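You operate a simulated robot arm through the tools that you are given. There is no shell and no other tool.

You are at the controls of a simulated two-armed robot. One attempt, no reset.

## Task
Set mould block 62 up for measuring: level the steel plate first, then stand the block on it.
Fine: turn the side knob and the angle knob till each bubble sits between its lines; shut the teal cover again. Where these are worked on the way, their far stop is far enough and under half their travel is too little: teal cover.

Only the result counts: the job must be done as asked and must still hold three seconds after the hand-in. Knocking over, shifting, dropping, spilling or breaking anything else fails it. A push-on lid holds only when it is set on centred and level and pressed home; a screw cap is set on level and turned clockwise until tight.

## Robot
Two 7-joint arms with fingered hands on one trunk that stands fixed in place. Base frame: the origin is at the foot of the trunk, x ahead of it, y to its left, z up; the work surface is at about z = 0.9. Readings come in m, rad, newtons and seconds.
The left shoulder is at [0.041, 0.185, 1.245], the right one opposite. With the tool pointing down near the work surface each hand reaches from about 0.1 to 0.8 m from the base axis, measured 20 degrees to its own side. Payload 4 kg a hand.
The TCP of each hand is the grasp point between the finger pads, 0.026 m short of the fingertips. In the tool frame z runs along the fingers and y along their closing line. The gripper opens to 0.132 m; its body begins 0.073 m behind the TCP. The gripper is a hand of 3 fingers: y runs from the thumb to the fingers, the wrist lies at [0, 0, -0.224] in the tool frame.
Orientation is that of the tool frame in the base frame, as a unit quaternion [x, y, z, w]. With the fingers straight down and closing along the base's y, the tool's x points along the base's -x, its y along +y and its z along -z.

## Interface
- The arms move only by the tool move_arm. It takes "left_increments", "right_increments" or both (then of equal length, played together; a hand with none holds still); each is a list of rows, each an object (a shift or turn left out is 0) with "turn": the turn, a rotation vector about the tool's x, y, z in units of 60 degrees (1.0 is 60 degrees), a list of three; "dp": the shift along the tool's x, y, z in units of 250 mm (1.0 is 250 mm), a list of three. In form: [{"turn": [wx, wy, wz], "dp": [dx, dy, dz]}, ...]. A call has 1 to 20 rows; each row is the pose to reach, as a shift and turn from the pose commanded when the call began, along the tool's axes at that moment. A call with a number of a shift or a turn outside -1 to 1 is refused whole. Rows are played at 5 a second. More than 0.05 m and 0.15 rad between two rows, and nothing of the call is played. Where a pose cannot be reached the arm comes as near as it can. A force on the tool above 40 N (or 10 N above the force at the start of the call, whichever is more), or a blocked arm, ends the call early, and 0.2 s more pass. In this call time passes only in rows, and 0.2 s behind the last. The reply holds the time, the measured pose of the TCP, the force on the tool along the base axes, the opening and the grip force, in the units named above and with some noise, with the torque about the TCP (base axes, N m) and any sound that the robot's microphone picked up.
- Cameras (640 x 400 px; columns grow to the right, rows downward): "scene" is now at [0.1339, -0.048, 1.4626]; the picture's right is [-0.44, -0.90, 0.04], its down [-0.48, 0.20, -0.85] and it looks along [0.76, -0.39, -0.52] (base axes); focal length 218 px, centre (320, 200). "left" rides on the left gripper at [-0.062, 0.003, -0.092] in its tool frame; the picture's right is [-0.05, -1.00, 0.00], its down [0.83, -0.04, -0.56] and it looks along [0.55, -0.03, 0.83] (tool axes); focal length 230 px, centre (320, 200). "right" rides on the right gripper at [0.062, 0.003, -0.092] in its tool frame; the picture's right is [-0.05, 1.00, 0.00], its down [-0.83, -0.04, -0.56] and it looks along [-0.55, -0.03, 0.83] (tool axes); focal length 230 px, centre (320, 200). There is no depth. A picture from a camera that has moved, and an enlarged one, comes with that camera's place and axes in the base frame and with its lens. The place of the scene camera against the robot may be out by one fixed shift of up to 0.025 m in any direction.
- capture(camera): a new picture of that camera. No time passes.
- slide_trunk(by): moves the trunk up (or, below 0, down) by that many m; the arms and the scene camera ride with it, the base frame stays. It gives what a move gives, with no picture.
- move_fingers(finger1, finger2, thumb_bend, hand): sets how far each is bent, from 0 (flat) to 100 (curled in); at 30 the hand is open as for a grip, at 70 the pads meet at the TCP. One left out holds its place. A second passes; each finger stops where it meets its share of the squeeze, and holds until it gets a number again. It is the only way to open and close the hand. It gives what a move gives, with no picture; readings hold the bend of each and the force on the fingers (four entries, about 0 where the hand has none), thumb and palm.
- aim_head(pan, tilt): turns the head with the scene camera to pan (to the left, within 1.501 rad either way) and tilt (down, from -0.506 to 1.204), counted from straight ahead of the robot (the tilt from the chest, where the trunk bows). It gives what a move gives.
- enlarge(camera, box): a new picture of the part [left, top, right, bottom] of that camera's present view, enlarged. No time passes.
- sign_off(): hands the job in; it is judged then, once.

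Places have to be worked out from the pictures, the camera data and where the tool is seen. Open the grippers and draw the arms clear of the work before you hand the job in, unless the task says otherwise.

The tools are called after "Request:" as name(argument=value, ...) on one line, values as JSON. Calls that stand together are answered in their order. move_arm: Moves the arms, as the interface text tells. Its arguments: {"type":"object","properties":{"left_increments":{"type":"array","items":{"type":"object","properties":{"turn":{"type":"array","items":{"type":"number"}},"dp":{"type":"array","items":{"type":"number"}}}}},"right_increments":{"type":"array","items":{"type":"object","properties":{"turn":{"type":"array","items":{"type":"number"}},"dp":{"type":"array","items":{"type":"number"}}}}}},"required":[]} The other tools are called the same way: slide_trunk (by) moves the trunk up or down; move_fingers (finger1, finger2, thumb_bend, hand) moves the fingers one by one; aim_head (pan, tilt) turns the head that bears the scene camera; capture (camera) takes a picture; enlarge (camera, box) takes an enlarged picture of a part of a camera's view; sign_off () hands the job in.

At the start:

```text
clock: 0.0
left_position: [0.4879, -0.0308, 1.3837]
left_orientation: [-0.001, 1.0, 0.0, 0.0]
left_wrist_force: [-0.2, -0.1, -0.3]
left_wrist_torque: [0.02, 0.03, 0.01]
left_grip_width: 0.1318
left_grip_force: 0.1
left_shape: jaw
left_bend: [30.0, 30.0, 30.0]
left_finger forces: [0.0, 0.1, 0.0, 0.1, 0.0, 0.0]
right_position: [0.4421, -0.5195, 1.4061]
right_orientation: [0.0, 1.0, 0.0, 0.0]
right_wrist_force: [-0.1, -0.3, -0.9]
right_wrist_torque: [-0.04, 0.01, 0.0]
right_grip_width: 0.1319
right_grip_force: 0.1
right_shape: jaw
right_bend: [30.0, 30.0, 30.0]
right_finger forces: [0.1, 0.0, 0.0, 0.0, 0.1, 0.0]
trunk travel left (down, up): [-0.275, 0.187]
head pan, tilt (commanded): [-0.454, 0.464]
```

scene: 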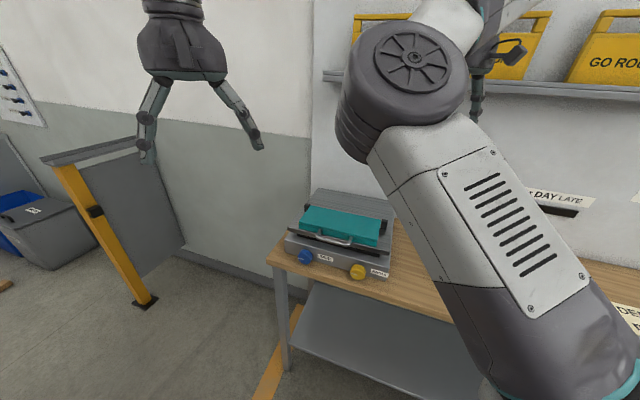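
right: 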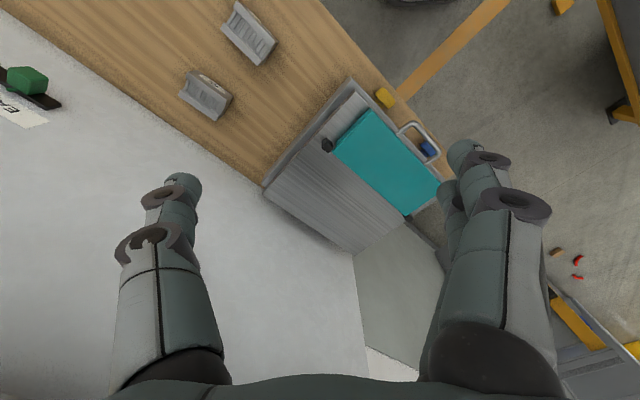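
left: 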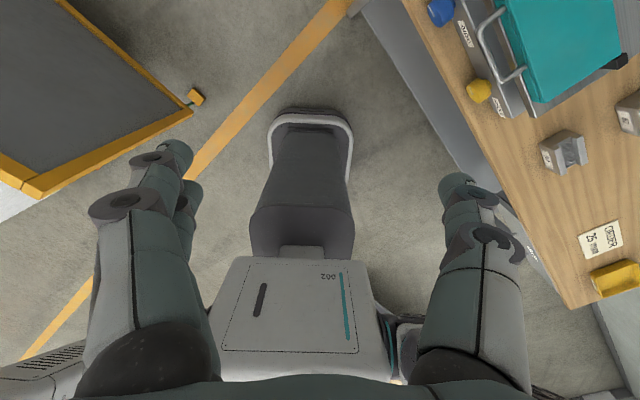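

The pictures show a bench at the right front with a device bearing a teal cover, a blue knob and a yellow knob, and two blocks beside it. I look closer at each before moving.

Request:
enlarge(camera="scene", box=[240, 160, 440, 300])

Request:
enlarge(camera="right", box=[160, 0, 480, 260])

Request:
enlarge(camera="left", box=[400, 0, 640, 320])

```text
2.86 times, centred on (340, 230) of scene
camera zoom: at [0.1339, -0.048, 1.4626], right [-0.44, -0.9, 0.04], down [-0.48, 0.2, -0.85], along [0.76, -0.39, -0.52], focal length 624 px, centre (263, 114)
```

zoom: 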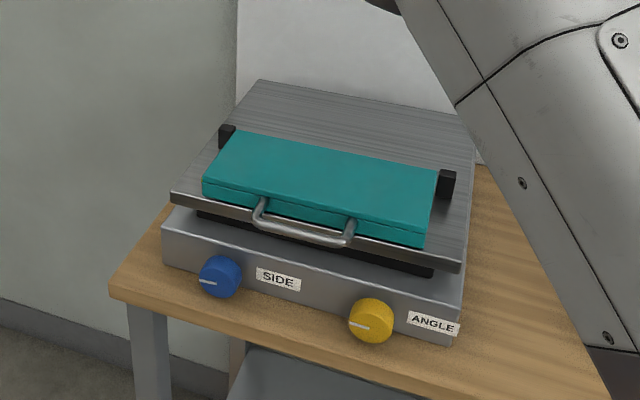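

```text
1.54 times, centred on (320, 130) of right
camera zoom: at [0.3812, -0.5159, 1.4968], right [0.05, 1.0, 0.0], down [0.83, -0.04, 0.56], along [0.55, -0.03, -0.83], focal length 354 px, centre (320, 308)
```

zoom: 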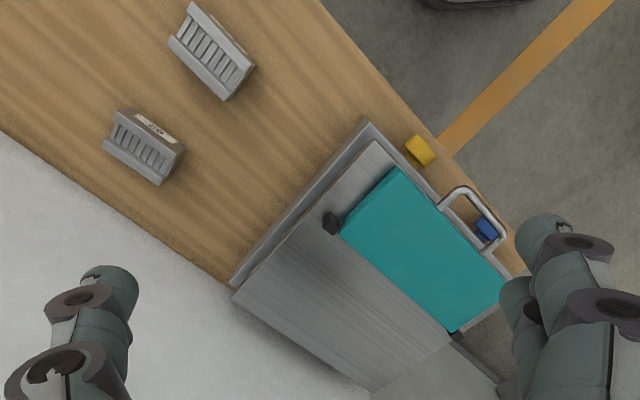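

```text
1.25 times, centred on (520, 160) of left
camera zoom: at [0.5498, -0.0277, 1.4757], right [0.05, -1.0, 0.0], down [-0.83, -0.04, 0.56], along [-0.55, -0.03, -0.83], focal length 288 px, centre (70, 250)
```

zoom: 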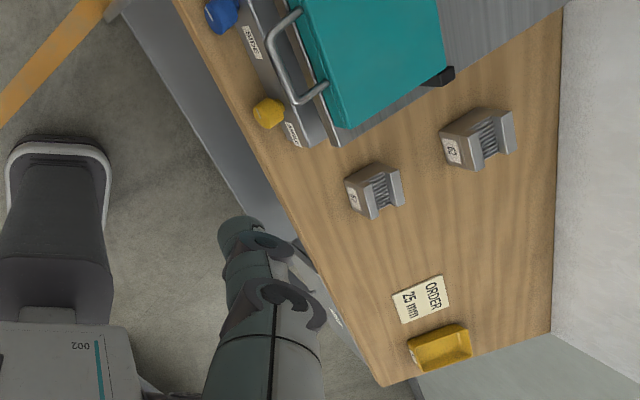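

The blocks carry number labels; I enlarge to read which is 62.

Request:
enlarge(camera="left", box=[530, 120, 600, 180])

Request:
enlarge(camera="left", box=[600, 70, 690, 150])

Request:
enlarge(camera="right", box=[170, 0, 290, 130])

Request:
enlarge(camera="right", box=[250, 70, 460, 260])

```text
6.67 times, centred on (565, 150) of left
camera zoom: at [0.5498, -0.0277, 1.4757], right [0.05, -1.0, 0.0], down [-0.83, -0.04, 0.56], along [-0.55, -0.03, -0.83], focal length 1534 px, centre (-1313, 533)
```

zoom: 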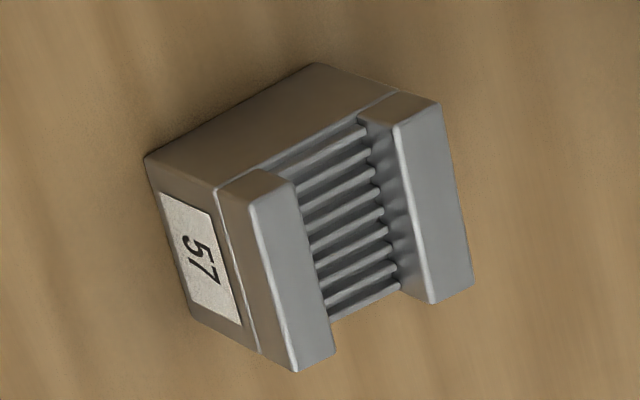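

```text
refused: 690 is not a number from 0 to 640
```

```text
3.08 times, centred on (230, 65) of right
camera zoom: at [0.3812, -0.5159, 1.4968], right [0.05, 1.0, 0.0], down [0.83, -0.04, 0.56], along [0.55, -0.03, -0.83], focal length 708 px, centre (597, 615)
```

zoom: 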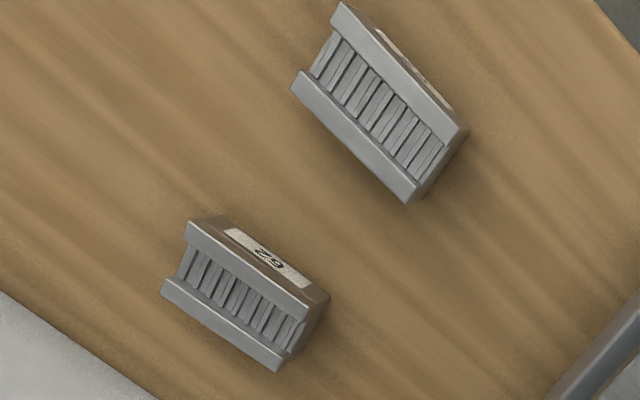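

```text
2.11 times, centred on (355, 165) of right
camera zoom: at [0.3812, -0.5159, 1.4968], right [0.05, 1.0, 0.0], down [0.83, -0.04, 0.56], along [0.55, -0.03, -0.83], focal length 484 px, centre (246, 274)
```

zoom: 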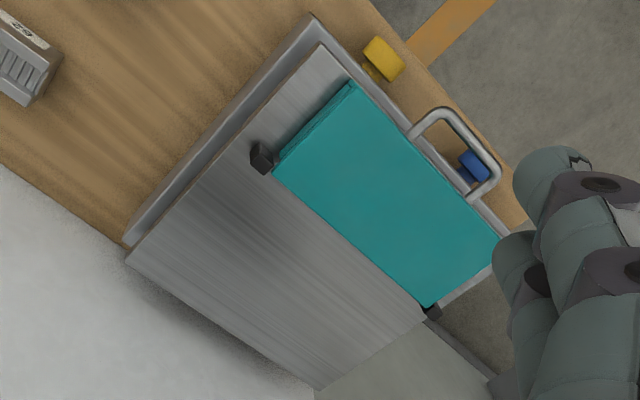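

Block 62 is the one farther back (about [0.46, -0.78]); 57 is nearer the front. I aim the head at the device for a better view.

Request:
aim_head(pan=-0.68, tilt=0.7)

Request:
capture(camera="scene")

```text
clock: 0.8
left_position: [0.4871, -0.0309, 1.3838]
left_orientation: [0.0, 1.0, 0.0, 0.0]
left_wrist_force: [-0.8, -0.7, -0.9]
left_wrist_torque: [0.06, -0.02, 0.0]
left_grip_width: 0.1318
left_grip_force: 0.1
left_shape: jaw
left_bend: [30.0, 30.0, 30.0]
left_finger forces: [0.0, 0.0, 0.1, 0.1, 0.0, 0.0]
right_position: [0.4427, -0.5203, 1.4059]
right_orientation: [0.0, 1.0, -0.001, 0.0]
right_wrist_force: [0.1, -0.2, 0.4]
right_wrist_torque: [-0.01, 0.0, -0.01]
right_grip_width: 0.1316
right_grip_force: 0.0
right_shape: jaw
right_bend: [30.0, 30.0, 30.0]
right_finger forces: [0.0, 0.1, 0.0, 0.1, 0.0, 0.0]
trunk travel left (down, up): [-0.275, 0.187]
head pan, tilt (commanded): [-0.681, 0.7]
```

```text
taken
camera scene: at [0.1157, -0.0612, 1.4433], right [-0.63, -0.78, 0.06], down [-0.57, 0.4, -0.72], along [0.53, -0.48, -0.69], focal length 218 px, centre (320, 200)
```

scene: 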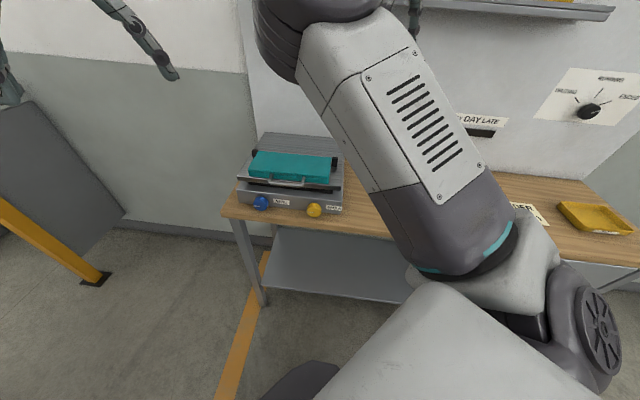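

The right arm blocks the view of the bench, so I swing it outward along the bench, in free air, keeping height.

Request:
move_arm(right_increments=[{"dp": [0.14, -0.08, 0]}, {"dp": [0.28, -0.16, 0]}, {"dp": [0.42, -0.24, 0]}, {"dp": [0.56, -0.32, 0]}, {"dp": [0.7, -0.4, 0]}, {"dp": [0.85, -0.5, 0]}, {"dp": [1.0, -0.6, 0]}])

Request:
capture(camera="scene")

Request:
capture(camera="right")

```text
clock: 2.4
left_position: [0.4871, -0.0334, 1.385]
left_orientation: [0.0, 1.0, 0.0, 0.001]
left_wrist_force: [0.2, -0.5, -0.1]
left_wrist_torque: [0.0, -0.04, -0.01]
left_grip_width: 0.1321
left_grip_force: 0.1
left_shape: jaw
left_bend: [30.0, 30.0, 30.0]
left_finger forces: [0.0, 0.0, 0.1, 0.0, 0.1, 0.0]
right_position: [0.1887, -0.6703, 1.4067]
right_orientation: [-0.001, 1.0, 0.0, 0.0]
right_wrist_force: [-1.2, -0.2, -1.1]
right_wrist_torque: [0.05, 0.03, -0.01]
right_grip_width: 0.1318
right_grip_force: 0.0
right_shape: jaw
right_bend: [30.0, 30.0, 30.0]
right_finger forces: [0.0, 0.1, 0.1, 0.0, 0.1, 0.0]
trunk travel left (down, up): [-0.275, 0.187]
head pan, tilt (commanded): [-0.681, 0.7]
```

```text
taken
camera scene: at [0.1139, -0.0628, 1.4434], right [-0.63, -0.78, 0.06], down [-0.57, 0.41, -0.72], along [0.53, -0.48, -0.7], focal length 218 px, centre (320, 200)
```

scene: 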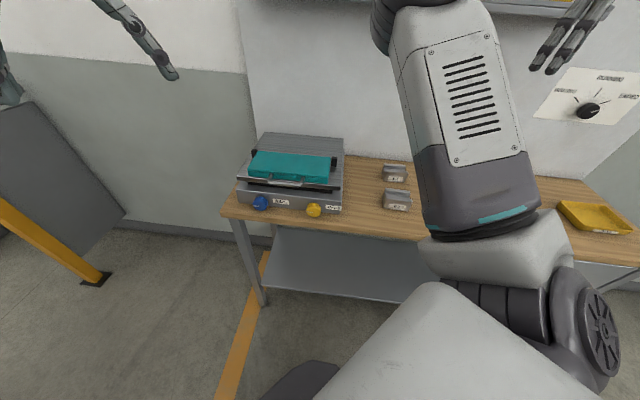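

```text
taken
camera right: at [0.1277, -0.6673, 1.4982], right [0.05, 1.0, 0.0], down [0.83, -0.04, 0.56], along [0.56, -0.03, -0.83], focal length 230 px, centre (320, 200)
```

right: 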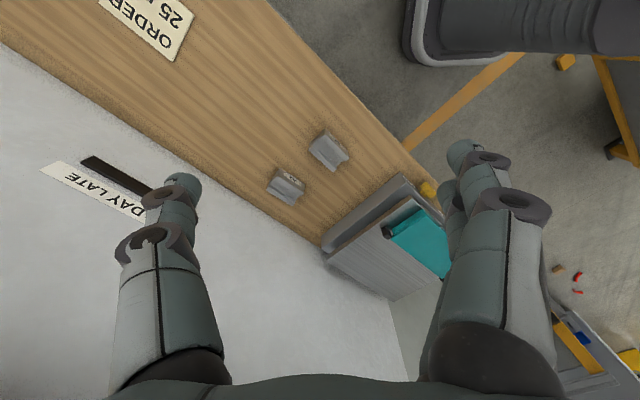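

Now both blocks and the device are in view. I enlarge the device and the blocks, and the notices on the wall.

Request:
enlarge(camera="scene", box=[215, 120, 365, 230])

Request:
enlarge(camera="scene", box=[360, 145, 430, 220])

Request:
enlarge(camera="scene", box=[520, 50, 640, 150])

```text
3.64 times, centred on (290, 175) of scene
camera zoom: at [0.1139, -0.0628, 1.4434], right [-0.63, -0.78, 0.06], down [-0.57, 0.41, -0.72], along [0.53, -0.48, -0.7], focal length 795 px, centre (429, 291)
```

zoom: 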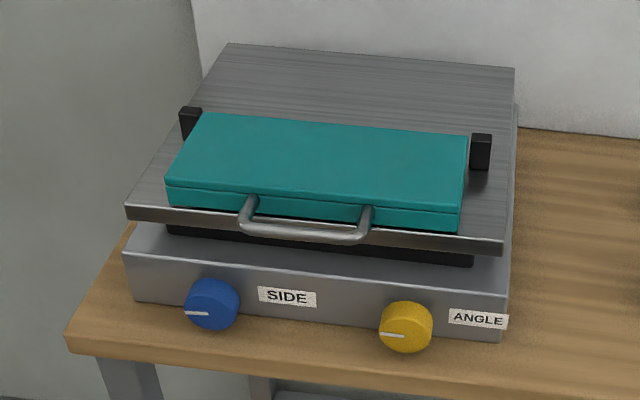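

```text
5.33 times, centred on (395, 182) of scene
camera zoom: at [0.1139, -0.0628, 1.4434], right [-0.63, -0.78, 0.06], down [-0.57, 0.41, -0.72], along [0.53, -0.48, -0.7], focal length 1166 px, centre (-80, 293)
```

zoom: 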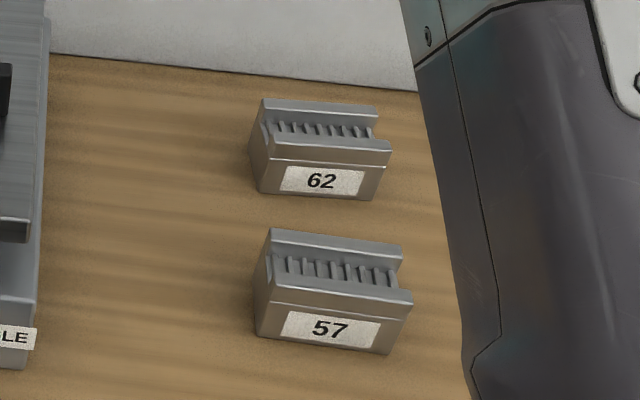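

```text
4.00 times, centred on (580, 100) of scene
camera zoom: at [0.1139, -0.0628, 1.4434], right [-0.63, -0.78, 0.06], down [-0.57, 0.41, -0.72], along [0.53, -0.48, -0.7], focal length 874 px, centre (-720, 600)
```

zoom: 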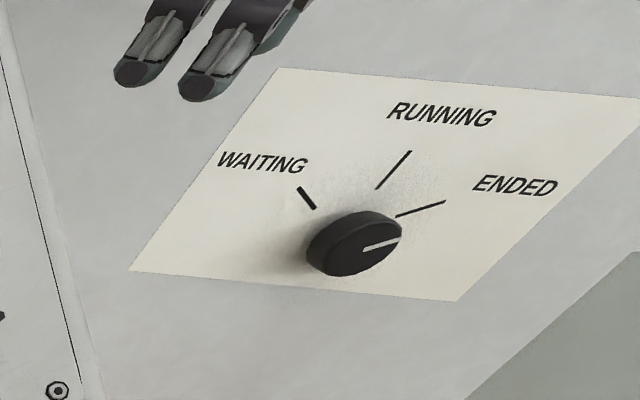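

Block 62 is confirmed at the back. For the cover handle (about n=0.60 m in front, z≈1.02) I will use the right hand pointing horizontally at the bench, fingers under the bar and thumb on top. First I make half the turn while moving toward the front of the device.

Request:
move_arm(right_increments=[{"dp": [-0.029, 0.105, 0.103], "turn": [0.0885, -0.0366, -0.0366]}, {"dp": [-0.058, 0.21, 0.207], "turn": [0.177, -0.0733, -0.0733]}, {"dp": [-0.088, 0.316, 0.31], "turn": [0.2655, -0.11, -0.11]}, {"dp": [-0.117, 0.42, 0.414], "turn": [0.354, -0.1465, -0.1465]}, {"dp": [-0.146, 0.527, 0.517], "turn": [0.4425, -0.183, -0.183]}, {"dp": [-0.175, 0.632, 0.621], "turn": [0.531, -0.22, -0.22]}, {"dp": [-0.205, 0.738, 0.724], "turn": [0.6195, -0.256, -0.256]}, {"dp": [-0.234, 0.843, 0.828], "turn": [0.708, -0.293, -0.293]}])

Request:
capture(camera="scene")

Request:
capture(camera="right")

```text
clock: 4.2
left_position: [0.4883, -0.0333, 1.3837]
left_orientation: [0.001, 1.0, -0.001, 0.0]
left_wrist_force: [-0.6, -0.2, 0.5]
left_wrist_torque: [-0.02, 0.04, 0.01]
left_grip_width: 0.132
left_grip_force: 0.0
left_shape: jaw
left_bend: [30.0, 30.0, 30.0]
left_finger forces: [0.0, 0.0, 0.0, 0.1, 0.0, 0.0]
right_position: [0.3734, -0.5159, 1.2932]
right_orientation: [-0.149, 0.909, -0.36, 0.148]
right_wrist_force: [-0.1, -0.2, -0.3]
right_wrist_torque: [0.02, 0.04, -0.02]
right_grip_width: 0.1318
right_grip_force: 0.0
right_shape: jaw
right_bend: [30.0, 30.0, 30.0]
right_finger forces: [0.0, 0.0, 0.1, 0.1, 0.1, 0.0]
right hand out of reach, approached as far as the arm can: row 5, 6, 7, 8
trunk travel left (down, up): [-0.275, 0.187]
head pan, tilt (commanded): [-0.681, 0.7]
```

```text
taken
camera scene: at [0.1175, -0.061, 1.443], right [-0.63, -0.78, 0.06], down [-0.57, 0.41, -0.72], along [0.53, -0.48, -0.7], focal length 218 px, centre (320, 200)
```

scene: 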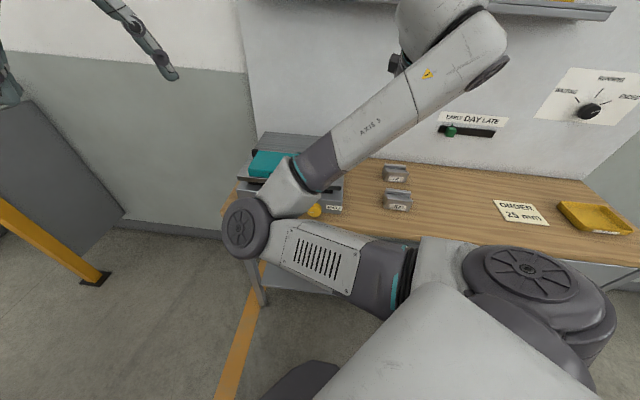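

```text
taken
camera right: at [0.2814, -0.4796, 1.3445], right [-0.12, 0.72, -0.69], down [0.56, 0.62, 0.55], along [0.82, -0.32, -0.47], focal length 230 px, centre (320, 200)
```

right: 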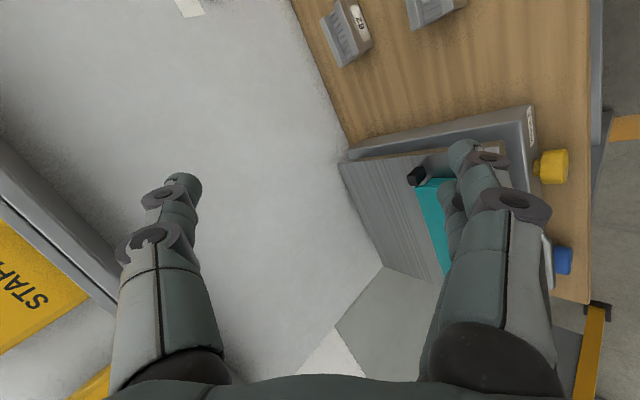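

The right arm got too close to its own shoulder there (pose out of reach), so the left arm suits the front of the device better. I bring the right arm back to its parked pose out on the right, undoing the turn.

Request:
move_arm(right_increments=[{"dp": [0.079, -0.095, -0.0095], "turn": [-0.0885, 0.0366, 0.0366]}, {"dp": [0.158, -0.19, -0.019], "turn": [-0.177, 0.0733, 0.0733]}, {"dp": [0.237, -0.284, -0.0285], "turn": [-0.2655, 0.11, 0.11]}, {"dp": [0.316, -0.379, -0.038], "turn": [-0.354, 0.1465, 0.1465]}, {"dp": [0.395, -0.474, -0.0475], "turn": [-0.4425, 0.183, 0.183]}, {"dp": [0.474, -0.569, -0.057], "turn": [-0.531, 0.22, 0.22]}, {"dp": [0.553, -0.663, -0.0665], "turn": [-0.6195, 0.256, 0.256]}, {"dp": [0.632, -0.758, -0.076], "turn": [-0.708, 0.293, 0.293]}])

Request:
capture(camera="scene")

```text
clock: 6.0
left_position: [0.4849, -0.0337, 1.3854]
left_orientation: [0.0, 1.0, 0.0, 0.001]
left_wrist_force: [-0.6, -0.4, 0.3]
left_wrist_torque: [0.05, 0.0, -0.01]
left_grip_width: 0.1321
left_grip_force: 0.0
left_shape: jaw
left_bend: [30.0, 30.0, 30.0]
left_finger forces: [0.0, 0.0, 0.1, 0.1, 0.1, 0.0]
right_position: [0.248, -0.7008, 1.4144]
right_orientation: [0.001, 1.0, 0.001, 0.001]
right_wrist_force: [-0.4, -0.6, -0.5]
right_wrist_torque: [0.02, -0.02, 0.01]
right_grip_width: 0.132
right_grip_force: 0.0
right_shape: jaw
right_bend: [30.0, 30.0, 30.0]
right_finger forces: [0.0, 0.0, 0.0, 0.1, 0.1, 0.1]
trunk travel left (down, up): [-0.275, 0.187]
head pan, tilt (commanded): [-0.681, 0.7]
```

```text
taken
camera scene: at [0.1135, -0.0628, 1.4434], right [-0.63, -0.78, 0.06], down [-0.57, 0.41, -0.72], along [0.53, -0.48, -0.7], focal length 218 px, centre (320, 200)
```

scene: 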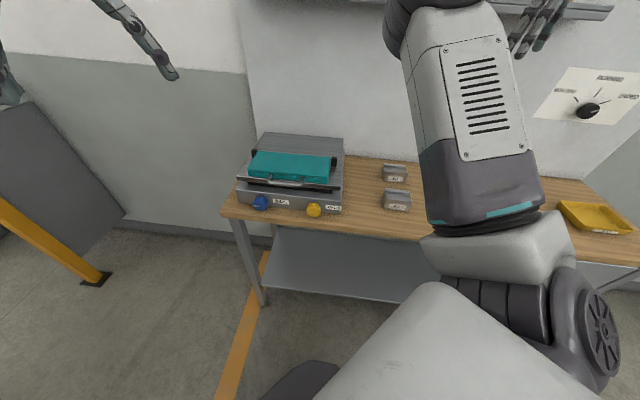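

The right arm is parked clear again. Now I bring the left hand down in front of the device, doing the first half of the turn to point it horizontally at the bench (thumb up, two fingers below).

Request:
move_arm(left_increments=[{"dp": [0.005, -0.048, 0.0825], "turn": [0.0885, -0.0366, -0.0366]}, {"dp": [0.01, -0.096, 0.165], "turn": [0.177, -0.0733, -0.0733]}, {"dp": [0.015, -0.144, 0.2475], "turn": [0.2655, -0.11, -0.11]}, {"dp": [0.02, -0.192, 0.33], "turn": [0.354, -0.1465, -0.1465]}, {"dp": [0.025, -0.24, 0.4125], "turn": [0.4425, -0.183, -0.183]}, {"dp": [0.03, -0.289, 0.495], "turn": [0.531, -0.22, -0.22]}, {"dp": [0.035, -0.337, 0.5775], "turn": [0.6195, -0.256, -0.256]}, {"dp": [0.04, -0.385, 0.66], "turn": [0.708, -0.293, -0.293]}])

Request:
capture(camera="scene")

Request:
capture(camera="left")

```text
clock: 7.8
left_position: [0.4771, -0.1289, 1.2206]
left_orientation: [-0.149, 0.908, -0.36, 0.15]
left_wrist_force: [0.3, 0.4, -0.3]
left_wrist_torque: [0.01, 0.0, -0.03]
left_grip_width: 0.1321
left_grip_force: 0.1
left_shape: jaw
left_bend: [30.0, 30.0, 30.0]
left_finger forces: [0.0, 0.1, 0.0, 0.1, 0.0, 0.0]
right_position: [0.2507, -0.6998, 1.4144]
right_orientation: [-0.001, 1.0, -0.001, -0.001]
right_wrist_force: [0.3, -0.6, 0.6]
right_wrist_torque: [-0.01, 0.03, 0.0]
right_grip_width: 0.1318
right_grip_force: 0.0
right_shape: jaw
right_bend: [30.0, 30.0, 30.0]
right_finger forces: [0.1, 0.1, 0.1, 0.0, 0.1, 0.0]
trunk travel left (down, up): [-0.275, 0.187]
head pan, tilt (commanded): [-0.681, 0.7]
```

```text
taken
camera scene: at [0.1153, -0.0626, 1.4432], right [-0.63, -0.78, 0.06], down [-0.57, 0.41, -0.72], along [0.53, -0.48, -0.7], focal length 218 px, centre (320, 200)
```

scene: 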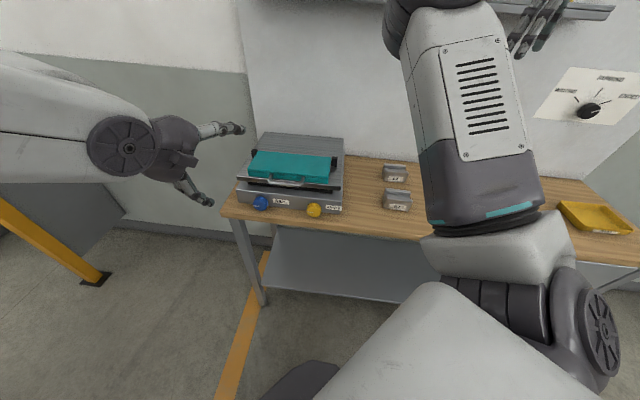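

```text
taken
camera left: at [0.4981, -0.0453, 1.2914], right [0.21, -0.68, 0.71], down [-0.96, -0.01, 0.28], along [-0.18, -0.74, -0.65], focal length 230 px, centre (320, 200)
```

left: 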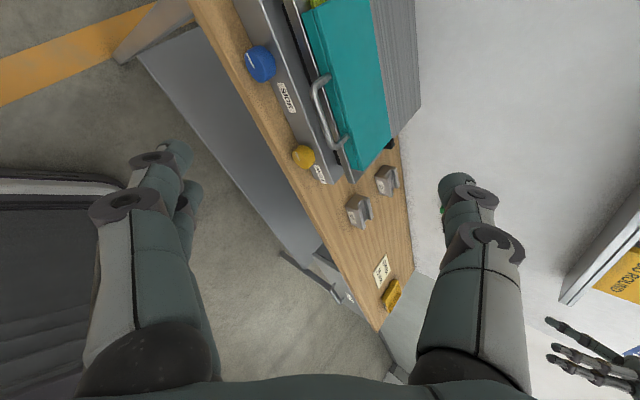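

That worked. A hint of a level vial shows at the far end of the cover. I complete the second half of the turn and stop about 12 cm in front of the handle.

Request:
move_arm(left_increments=[{"dp": [0.042, 0.0395, 0.087], "turn": [0.0885, -0.0366, -0.0366]}, {"dp": [0.0845, 0.079, 0.174], "turn": [0.177, -0.0733, -0.0733]}, {"dp": [0.127, 0.1185, 0.261], "turn": [0.2655, -0.11, -0.11]}, {"dp": [0.169, 0.158, 0.3475], "turn": [0.354, -0.1465, -0.1465]}, {"dp": [0.211, 0.1975, 0.434], "turn": [0.4425, -0.183, -0.183]}, {"dp": [0.2535, 0.237, 0.521], "turn": [0.531, -0.22, -0.22]}, {"dp": [0.296, 0.2765, 0.608], "turn": [0.6195, -0.256, -0.256]}, {"dp": [0.338, 0.316, 0.695], "turn": [0.708, -0.293, -0.293]}])

Request:
capture(camera="scene")

Request:
capture(camera="left")

```text
clock: 9.8
left_position: [0.4785, -0.2082, 1.0779]
left_orientation: [0.243, -0.633, 0.672, -0.299]
left_wrist_force: [0.1, 0.5, 0.0]
left_wrist_torque: [-0.06, 0.0, 0.01]
left_grip_width: 0.132
left_grip_force: 0.1
left_shape: jaw
left_bend: [30.0, 30.0, 30.0]
left_finger forces: [0.1, 0.0, 0.0, 0.1, 0.1, 0.0]
left hand out of reach, approached as far as the arm can: row 2, 3, 4, 5, 6, 7
right_position: [0.2534, -0.6947, 1.4164]
right_orientation: [-0.001, 1.0, -0.002, -0.001]
right_wrist_force: [0.4, 0.0, -0.2]
right_wrist_torque: [-0.05, 0.04, 0.01]
right_grip_width: 0.1321
right_grip_force: 0.2
right_shape: jaw
right_bend: [30.0, 30.0, 30.0]
right_finger forces: [0.0, 0.0, 0.1, 0.0, 0.1, 0.0]
trunk travel left (down, up): [-0.275, 0.187]
head pan, tilt (commanded): [-0.681, 0.7]
stopped in row 8 (left hand): the arm was blocked; the commanded pose is now the measured one
```

```text
taken
camera scene: at [0.1185, -0.0564, 1.4432], right [-0.63, -0.78, 0.06], down [-0.57, 0.4, -0.72], along [0.53, -0.48, -0.69], focal length 218 px, centre (320, 200)
```

scene: 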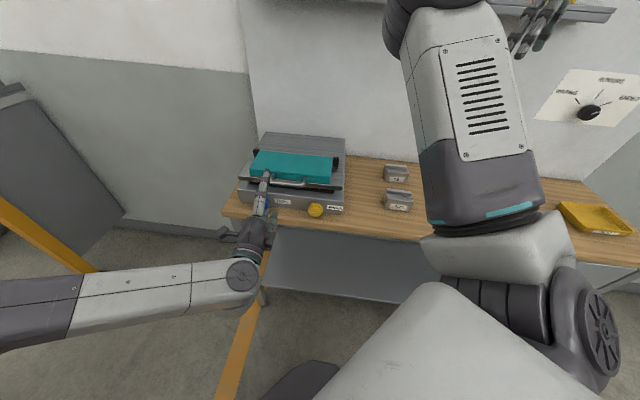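

```text
taken
camera left: at [0.4568, -0.0992, 1.0696], right [-0.06, 0.06, 1.0], down [-0.98, -0.2, -0.04], along [0.19, -0.98, 0.07], focal length 230 px, centre (320, 200)
```

left: 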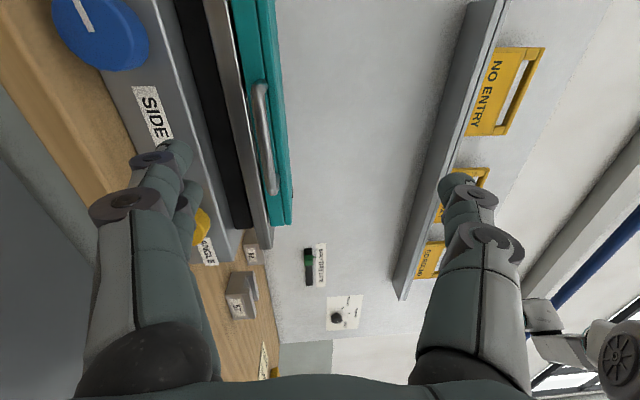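

The hand now points at the bench (TCP about n=0.486, s=0.19, z=1.08), though the last row stopped short with no force shown. I enlarge the view to measure the handle and check for contact.

Request:
enlarge(camera="left", box=[140, 60, 340, 260])

Request:
enlarge(camera="scene", box=[200, 120, 360, 300])

```text
2.00 times, centred on (240, 160) of left
camera zoom: at [0.4568, -0.0992, 1.0696], right [-0.06, 0.06, 1.0], down [-0.98, -0.2, -0.04], along [0.19, -0.98, 0.07], focal length 460 px, centre (480, 280)
```

zoom: 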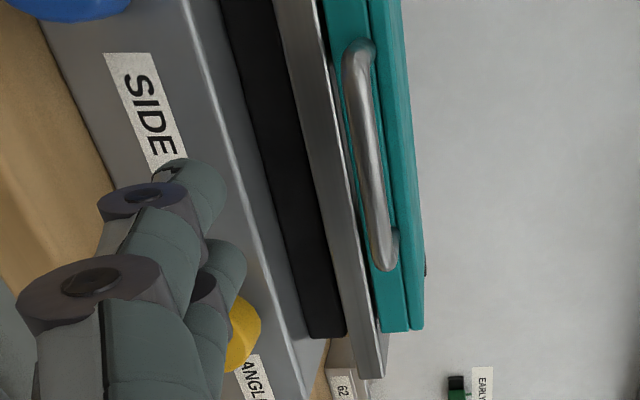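

```text
2.22 times, centred on (280, 210) of scene
camera zoom: at [0.1185, -0.0564, 1.4432], right [-0.63, -0.78, 0.06], down [-0.57, 0.4, -0.72], along [0.53, -0.48, -0.69], focal length 486 px, centre (409, 178)
```

zoom: 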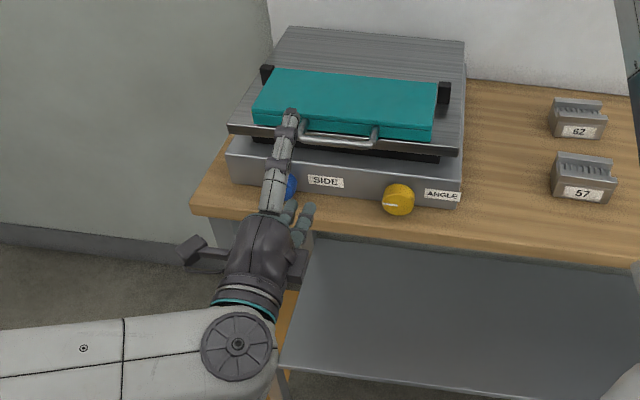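

Nothing touches; the handle bar sits near n≈0.60, s≈0.125–0.23, z≈1.038. I part-close the left fingers to about 66 mm opening, then straighten the hand and move closer in front of the bar.

Request:
move_fingers(hand="left", finger1=50, finger2=50, thumb_bend=50)

Request:
move_arm(left_increments=[{"dp": [0.02, 0.04, 0.031], "turn": [-0.02, 0, -0.0125]}, {"dp": [0.04, 0.08, 0.062], "turn": [-0.039, 0, -0.025]}, {"dp": [0.06, 0.12, 0.093], "turn": [-0.058, 0, -0.0375]}, {"dp": [0.08, 0.159, 0.124], "turn": [-0.077, 0.001, -0.05]}])

Request:
capture(camera="left")

Request:
enlarge(camera="scene", box=[200, 120, 360, 300])

```text
clock: 10.8
left_position: [0.4759, -0.213, 1.0772]
left_orientation: [0.242, -0.634, 0.671, -0.298]
left_wrist_force: [0.0, 0.0, 0.7]
left_wrist_torque: [-0.02, 0.01, 0.01]
left_grip_width: 0.0686
left_grip_force: 0.1
left_shape: fingers
left_bend: [50.0, 50.0, 50.0]
left_finger forces: [0.0, 0.0, 0.0, 0.2, 0.1, 0.0]
right_position: [0.2498, -0.6982, 1.4139]
right_orientation: [0.0, 1.0, 0.0, 0.0]
right_wrist_force: [-0.1, 0.8, 0.1]
right_wrist_torque: [-0.01, 0.0, 0.03]
right_grip_width: 0.1318
right_grip_force: 0.1
right_shape: jaw
right_bend: [30.0, 30.0, 30.0]
right_finger forces: [0.0, 0.0, 0.1, 0.0, 0.0, 0.1]
trunk travel left (down, up): [-0.275, 0.187]
head pan, tilt (commanded): [-0.681, 0.7]
```

```text
clock: 11.8
left_position: [0.4873, -0.2497, 1.0381]
left_orientation: [-0.27, 0.655, -0.652, 0.271]
left_wrist_force: [-0.9, 0.0, -0.7]
left_wrist_torque: [-0.02, -0.02, 0.01]
left_grip_width: 0.0686
left_grip_force: 0.1
left_shape: fingers
left_bend: [50.0, 50.0, 50.0]
left_finger forces: [0.0, 0.0, 0.0, 0.0, 0.0, 0.0]
right_position: [0.2499, -0.6991, 1.4136]
right_orientation: [0.001, 1.0, -0.001, 0.001]
right_wrist_force: [0.0, -0.1, -0.2]
right_wrist_torque: [0.02, 0.03, 0.0]
right_grip_width: 0.1317
right_grip_force: 0.0
right_shape: jaw
right_bend: [30.0, 30.0, 30.0]
right_finger forces: [0.0, 0.0, 0.0, 0.0, 0.0, 0.0]
trunk travel left (down, up): [-0.275, 0.187]
head pan, tilt (commanded): [-0.681, 0.7]
```

```text
taken
camera left: at [0.4651, -0.1404, 1.0338], right [0.04, 0.03, 1.0], down [-0.98, -0.19, 0.04], along [0.19, -0.98, 0.02], focal length 230 px, centre (320, 200)
```

left: 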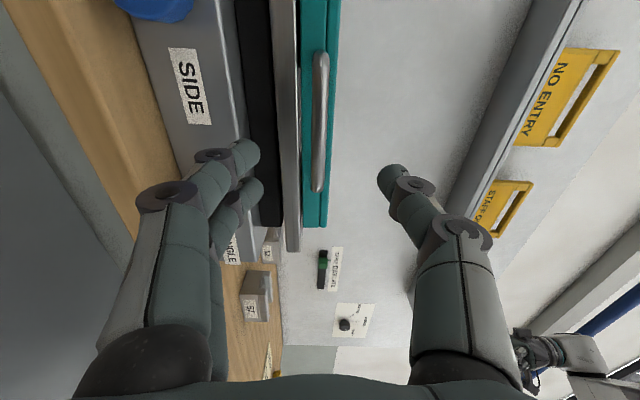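

```text
2.22 times, centred on (280, 210) of scene
camera zoom: at [0.1158, -0.0614, 1.4432], right [-0.63, -0.78, 0.06], down [-0.57, 0.41, -0.72], along [0.53, -0.48, -0.7], focal length 486 px, centre (409, 178)
```

zoom: 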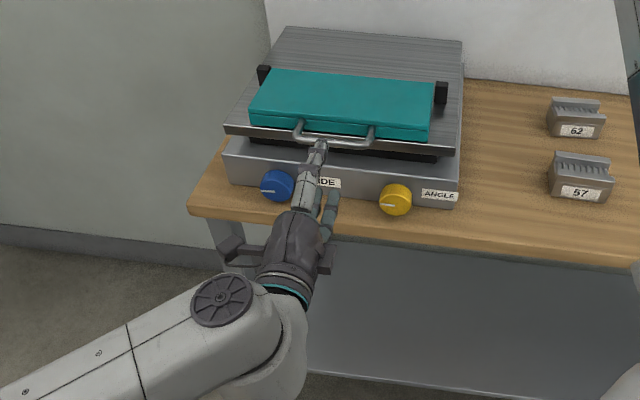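

Aligned: bar at about n=0.60, z=1.035, centre s≈0.175. I advance the hand so the bar lies between thumb and fingers, staying short of the plate edge.

Request:
move_arm(left_increments=[{"dp": [-0.015, 0.006, 0.08]}, {"dp": [-0.03, 0.012, 0.15]}, {"dp": [-0.03, 0.012, 0.22]}, {"dp": [-0.03, 0.012, 0.284]}])

Request:
capture(camera="left")

Request:
enlarge(camera="scene", box=[220, 130, 340, 250])

```text
clock: 12.8
left_position: [0.5424, -0.294, 1.0357]
left_orientation: [-0.27, 0.655, -0.652, 0.271]
left_wrist_force: [0.6, 0.4, 0.4]
left_wrist_torque: [0.03, 0.02, -0.01]
left_grip_width: 0.0686
left_grip_force: 0.2
left_shape: fingers
left_bend: [50.0, 50.0, 50.0]
left_finger forces: [0.0, 0.0, 0.1, 0.1, 0.1, 0.0]
right_position: [0.2507, -0.7007, 1.4134]
right_orientation: [0.0, 1.0, 0.0, 0.0]
right_wrist_force: [0.3, -0.2, 0.1]
right_wrist_torque: [-0.02, 0.03, -0.02]
right_grip_width: 0.1319
right_grip_force: 0.0
right_shape: jaw
right_bend: [30.0, 30.0, 30.0]
right_finger forces: [0.0, 0.0, 0.1, 0.1, 0.0, 0.0]
trunk travel left (down, up): [-0.275, 0.187]
head pan, tilt (commanded): [-0.681, 0.7]
```

```text
taken
camera left: at [0.5215, -0.1849, 1.0321], right [0.04, 0.03, 1.0], down [-0.98, -0.19, 0.04], along [0.19, -0.98, 0.02], focal length 230 px, centre (320, 200)
```

left: 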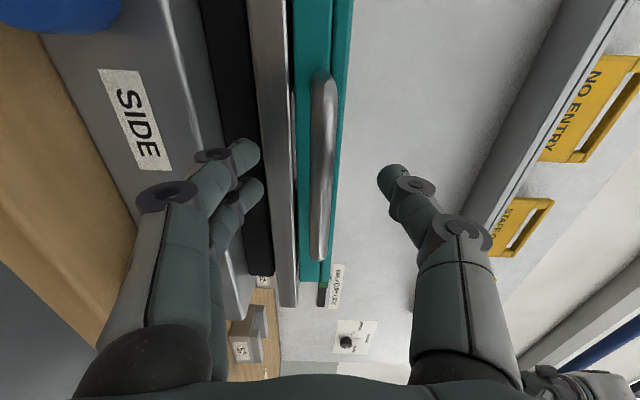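

```text
3.33 times, centred on (280, 190) of scene
camera zoom: at [0.1159, -0.0619, 1.4432], right [-0.63, -0.78, 0.06], down [-0.57, 0.41, -0.72], along [0.53, -0.48, -0.7], focal length 728 px, centre (453, 233)
```

zoom: 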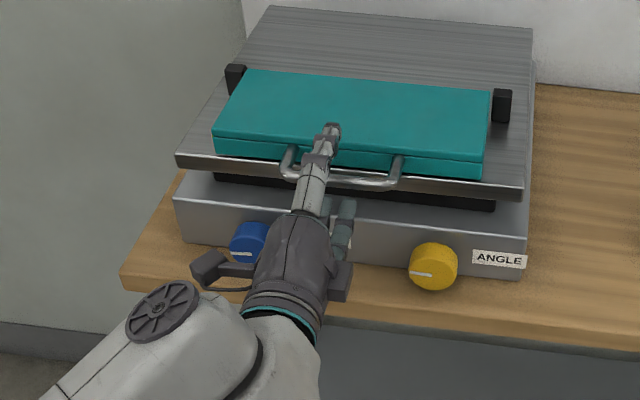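

The bar is now between the digits, 5 mm past the TCP and level with it. I close thumb and fingers on it.

Request:
move_fingers(hand="left", finger1=70, finger2=70, thumb_bend=70)

Request:
capture(camera="left")

Request:
enlarge(camera="scene", box=[220, 130, 340, 250])

```text
clock: 13.8
left_position: [0.5425, -0.2944, 1.0355]
left_orientation: [-0.269, 0.655, -0.652, 0.271]
left_wrist_force: [2.1, -1.7, 0.7]
left_wrist_torque: [-0.01, -0.02, -0.02]
left_grip_width: 0.011
left_grip_force: 2.2
left_shape: fingers
left_bend: [68.0, 68.0, 69.0]
left_finger forces: [1.3, 1.3, 0.1, 0.0, 2.8, 0.0]
right_position: [0.2506, -0.6987, 1.4151]
right_orientation: [0.0, 1.0, 0.0, 0.001]
right_wrist_force: [0.0, 1.0, -0.2]
right_wrist_torque: [0.01, 0.01, -0.01]
right_grip_width: 0.1319
right_grip_force: 0.0
right_shape: jaw
right_bend: [30.0, 30.0, 30.0]
right_finger forces: [0.1, 0.0, 0.0, 0.1, 0.0, 0.0]
trunk travel left (down, up): [-0.275, 0.187]
head pan, tilt (commanded): [-0.681, 0.7]
```

```text
taken
camera left: at [0.5214, -0.1845, 1.0322], right [0.04, 0.03, 1.0], down [-0.98, -0.19, 0.04], along [0.19, -0.98, 0.02], focal length 230 px, centre (320, 200)
```

left: 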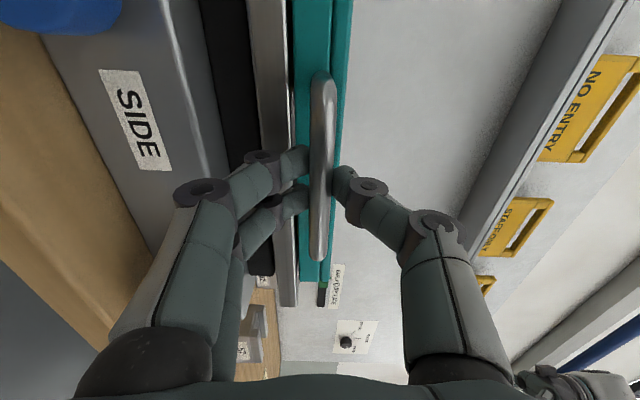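

```text
3.33 times, centred on (280, 190) of scene
camera zoom: at [0.1158, -0.0615, 1.4432], right [-0.63, -0.78, 0.06], down [-0.57, 0.41, -0.72], along [0.53, -0.48, -0.7], focal length 728 px, centre (453, 233)
```

zoom: 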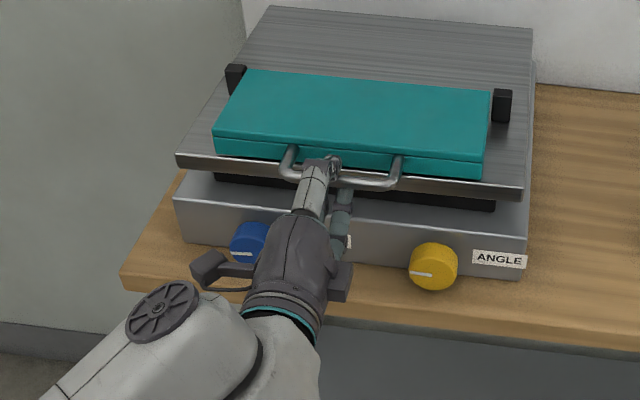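

The bar is held (grip width 11 mm, light force). I lift along an arc about the hinge (estimated at n≈0.747, radius ≈0.15) by about 15° first, and check the forces.

Request:
move_arm(left_increments=[{"dp": [0, -0.0535, 0.0024], "turn": [-0.0417, 0, 0]}, {"dp": [0, -0.1065, 0.0092], "turn": [-0.0833, 0, 0]}, {"dp": [0, -0.159, 0.0206], "turn": [-0.125, 0, 0]}])

Request:
capture(camera="left")

Request:
enlarge(camera="scene", box=[220, 110, 340, 230])

```text
clock: 14.6
left_position: [0.545, -0.2927, 1.0463]
left_orientation: [-0.273, 0.668, -0.64, 0.263]
left_wrist_force: [-0.3, -5.6, 0.0]
left_wrist_torque: [-0.03, -0.01, -0.09]
left_grip_width: 0.0104
left_grip_force: 2.9
left_shape: fingers
left_bend: [68.0, 68.0, 69.0]
left_finger forces: [1.6, 1.6, 0.1, 0.0, 2.0, 0.0]
left hand out of reach, approached as far as the arm can: row 1, 2, 3
right_position: [0.2497, -0.6996, 1.4138]
right_orientation: [0.0, 1.0, 0.0, 0.0]
right_wrist_force: [-0.2, -0.3, 1.1]
right_wrist_torque: [0.03, 0.02, 0.0]
right_grip_width: 0.1322
right_grip_force: 0.0
right_shape: jaw
right_bend: [30.0, 30.0, 30.0]
right_finger forces: [0.1, 0.0, 0.1, 0.0, 0.0, 0.0]
trunk travel left (down, up): [-0.275, 0.187]
head pan, tilt (commanded): [-0.681, 0.7]
```

```text
taken
camera left: at [0.5241, -0.1826, 1.0459], right [0.06, 0.01, 1.0], down [-0.98, -0.19, 0.06], along [0.19, -0.98, -0.01], focal length 230 px, centre (320, 200)
```

left: 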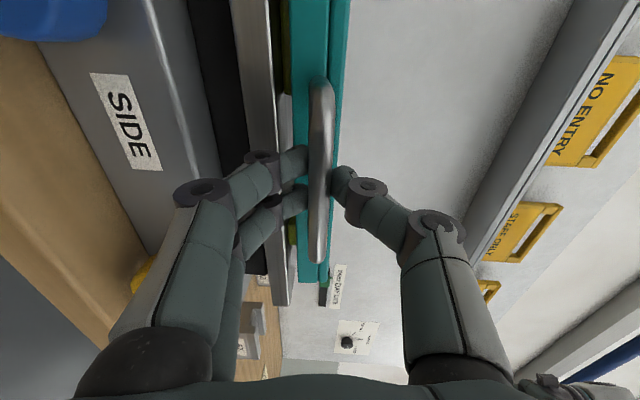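

```text
3.33 times, centred on (280, 170) of scene
camera zoom: at [0.1159, -0.0623, 1.4432], right [-0.63, -0.78, 0.06], down [-0.57, 0.41, -0.72], along [0.53, -0.48, -0.7], focal length 728 px, centre (453, 300)
```

zoom: 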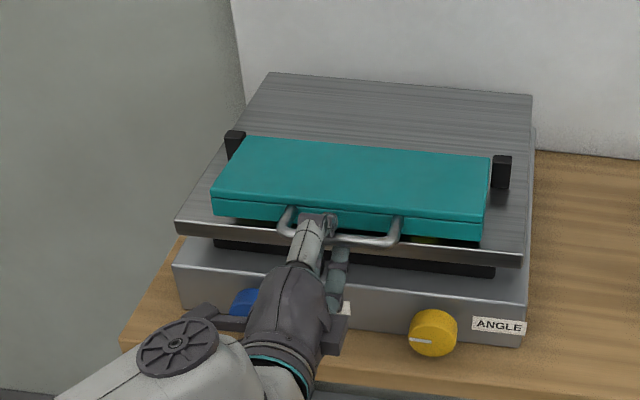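

The cover has lifted a little, but the arm hits a joint limit in this pose. The trunk can lift the whole arm, so I raise the trunk by 3 cm while holding the bar and check.

Request:
slide_trunk(by=0.03)

Request:
enlarge(camera="scene", box=[220, 110, 340, 230])

Request:
capture(camera="left")

```text
clock: 15.3
left_position: [0.5443, -0.2921, 1.0755]
left_orientation: [-0.274, 0.668, -0.64, 0.264]
left_wrist_force: [1.5, -2.9, -0.2]
left_wrist_torque: [-0.05, -0.01, -0.03]
left_grip_width: 0.0124
left_grip_force: 4.0
left_shape: fingers
left_bend: [67.0, 67.0, 69.0]
left_finger forces: [2.0, 2.0, 0.0, 0.0, 2.8, 0.1]
right_position: [0.2508, -0.698, 1.4431]
right_orientation: [0.0, 1.0, 0.0, 0.0]
right_wrist_force: [0.1, -0.2, 0.7]
right_wrist_torque: [0.0, 0.03, 0.0]
right_grip_width: 0.1319
right_grip_force: 0.0
right_shape: jaw
right_bend: [30.0, 30.0, 30.0]
right_finger forces: [0.1, 0.1, 0.0, 0.0, 0.0, 0.0]
trunk travel left (down, up): [-0.305, 0.157]
head pan, tilt (commanded): [-0.681, 0.7]
```

```text
3.33 times, centred on (280, 170) of scene
camera zoom: at [0.1024, -0.0616, 1.4764], right [-0.63, -0.78, 0.04], down [-0.55, 0.41, -0.73], along [0.55, -0.48, -0.68], focal length 728 px, centre (453, 300)
```

zoom: 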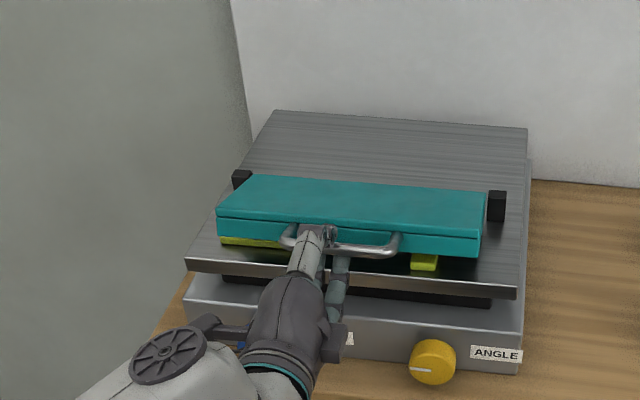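

```text
taken
camera left: at [0.5243, -0.1827, 1.0757], right [0.07, 0.01, 1.0], down [-0.98, -0.19, 0.07], along [0.19, -0.98, -0.01], focal length 230 px, centre (320, 200)
```

left: 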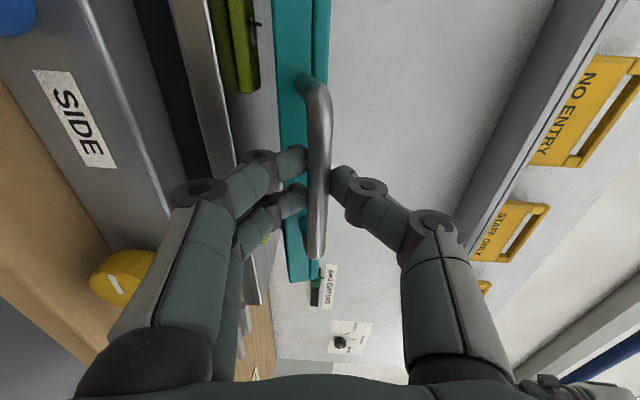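

The cover is lifting cleanly and the green vials are showing under it. I follow the arc: shift the hand forward 12 mm, then raise the trunk another 3 cm.

Request:
move_arm(left_increments=[{"dp": [0, 0, 0.024]}, {"dp": [0, 0, 0.048]}])

Request:
slide_trunk(by=0.03)

Request:
capture(camera="left")

```text
clock: 15.9
left_position: [0.5515, -0.3025, 1.0749]
left_orientation: [-0.274, 0.666, -0.641, 0.264]
left_wrist_force: [0.4, -0.1, -0.7]
left_wrist_torque: [-0.03, 0.03, 0.05]
left_grip_width: 0.0064
left_grip_force: 0.8
left_shape: fingers
left_bend: [70.0, 70.0, 70.0]
left_finger forces: [0.2, 0.2, 0.0, 0.0, 0.0, 0.1]
right_position: [0.2496, -0.6991, 1.4446]
right_orientation: [-0.001, 1.0, 0.0, 0.0]
right_wrist_force: [-0.3, 0.6, 0.3]
right_wrist_torque: [0.02, 0.04, -0.01]
right_grip_width: 0.132
right_grip_force: 0.1
right_shape: jaw
right_bend: [30.0, 30.0, 30.0]
right_finger forces: [0.0, 0.1, 0.0, 0.0, 0.0, 0.1]
trunk travel left (down, up): [-0.305, 0.157]
head pan, tilt (commanded): [-0.681, 0.7]
```

```text
clock: 16.7
left_position: [0.5546, -0.3016, 1.1042]
left_orientation: [-0.275, 0.668, -0.639, 0.264]
left_wrist_force: [7.7, -6.6, -2.9]
left_wrist_torque: [-0.09, -0.07, 0.03]
left_grip_width: 0.0114
left_grip_force: 4.7
left_shape: fingers
left_bend: [66.0, 66.0, 70.0]
left_finger forces: [4.6, 4.6, 0.0, 0.0, 0.0, 0.0]
right_position: [0.2518, -0.7005, 1.474]
right_orientation: [0.0, 1.0, -0.001, 0.0]
right_wrist_force: [-1.0, 0.7, -0.1]
right_wrist_torque: [0.0, 0.0, 0.04]
right_grip_width: 0.132
right_grip_force: 0.1
right_shape: jaw
right_bend: [30.0, 30.0, 30.0]
right_finger forces: [0.0, 0.1, 0.0, 0.0, 0.0, 0.0]
trunk travel left (down, up): [-0.335, 0.127]
head pan, tilt (commanded): [-0.681, 0.7]
```

```text
taken
camera left: at [0.5338, -0.1923, 1.1046], right [0.07, 0.01, 1.0], down [-0.98, -0.19, 0.07], along [0.19, -0.98, -0.01], focal length 230 px, centre (320, 200)
```

left: 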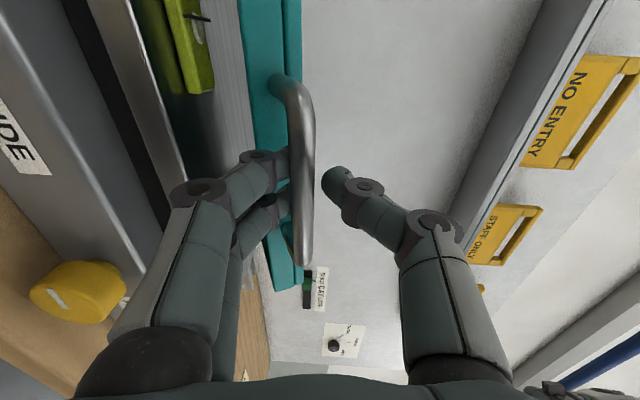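

The cover is about 23° open, the two fingers carrying the bar from below. I keep following the arc: forward 15 mm, then trunk up 3 cm.

Request:
move_arm(left_increments=[{"dp": [0, 0, 0.03]}, {"dp": [0, 0, 0.06]}])

Request:
slide_trunk(by=0.03)

Request:
capture(camera="left")

Request:
enlarge(camera="scene", box=[220, 110, 340, 230])

```text
clock: 17.3
left_position: [0.5632, -0.3111, 1.1049]
left_orientation: [-0.274, 0.667, -0.641, 0.264]
left_wrist_force: [0.4, -0.2, 0.6]
left_wrist_torque: [-0.01, -0.04, 0.03]
left_grip_width: 0.0062
left_grip_force: 0.5
left_shape: fingers
left_bend: [70.0, 70.0, 70.0]
left_finger forces: [0.1, 0.2, 0.0, 0.0, 0.0, 0.0]
right_position: [0.25, -0.7, 1.4736]
right_orientation: [0.0, 1.0, 0.0, 0.001]
right_wrist_force: [0.1, 0.1, 0.1]
right_wrist_torque: [0.01, 0.01, 0.01]
right_grip_width: 0.1319
right_grip_force: 0.1
right_shape: jaw
right_bend: [30.0, 30.0, 30.0]
right_finger forces: [0.0, 0.0, 0.0, 0.1, 0.1, 0.1]
trunk travel left (down, up): [-0.335, 0.127]
head pan, tilt (commanded): [-0.681, 0.7]
```

```text
clock: 18.0
left_position: [0.5673, -0.3143, 1.1321]
left_orientation: [-0.274, 0.669, -0.639, 0.264]
left_wrist_force: [13.8, -14.3, -10.6]
left_wrist_torque: [-0.31, -0.29, -0.03]
left_grip_width: 0.0137
left_grip_force: 9.6
left_shape: fingers
left_bend: [65.0, 65.0, 70.0]
left_finger forces: [9.4, 9.6, 0.0, 0.0, 0.0, 0.0]
right_position: [0.254, -0.7003, 1.503]
right_orientation: [0.0, 1.0, 0.001, 0.0]
right_wrist_force: [-1.1, 0.5, -0.1]
right_wrist_torque: [-0.03, 0.02, 0.02]
right_grip_width: 0.132
right_grip_force: 0.0
right_shape: jaw
right_bend: [30.0, 30.0, 30.0]
right_finger forces: [0.0, 0.0, 0.0, 0.0, 0.0, 0.0]
trunk travel left (down, up): [-0.365, 0.097]
head pan, tilt (commanded): [-0.681, 0.7]
```

```text
taken
camera left: at [0.5455, -0.2036, 1.1329], right [0.07, 0.0, 1.0], down [-0.98, -0.19, 0.07], along [0.19, -0.98, -0.01], focal length 230 px, centre (320, 200)
```

left: 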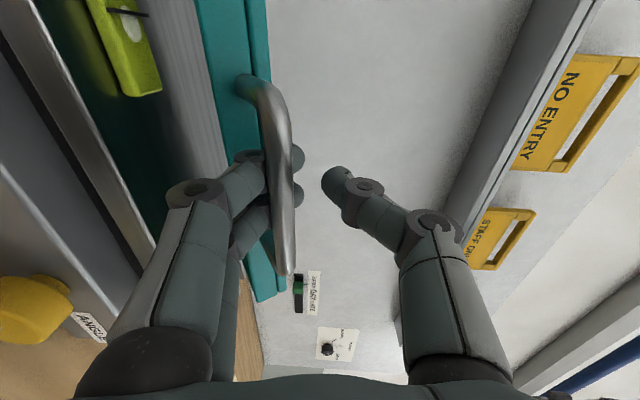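

```text
3.33 times, centred on (280, 170) of scene
camera zoom: at [0.0835, -0.0639, 1.5408], right [-0.63, -0.78, 0.02], down [-0.52, 0.41, -0.75], along [0.58, -0.48, -0.66], focal length 728 px, centre (453, 300)
```

zoom: 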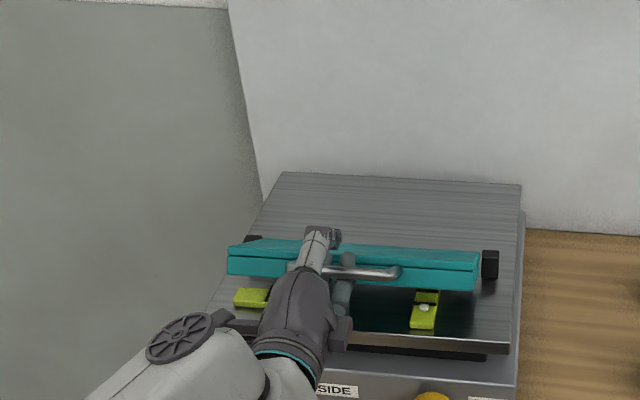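

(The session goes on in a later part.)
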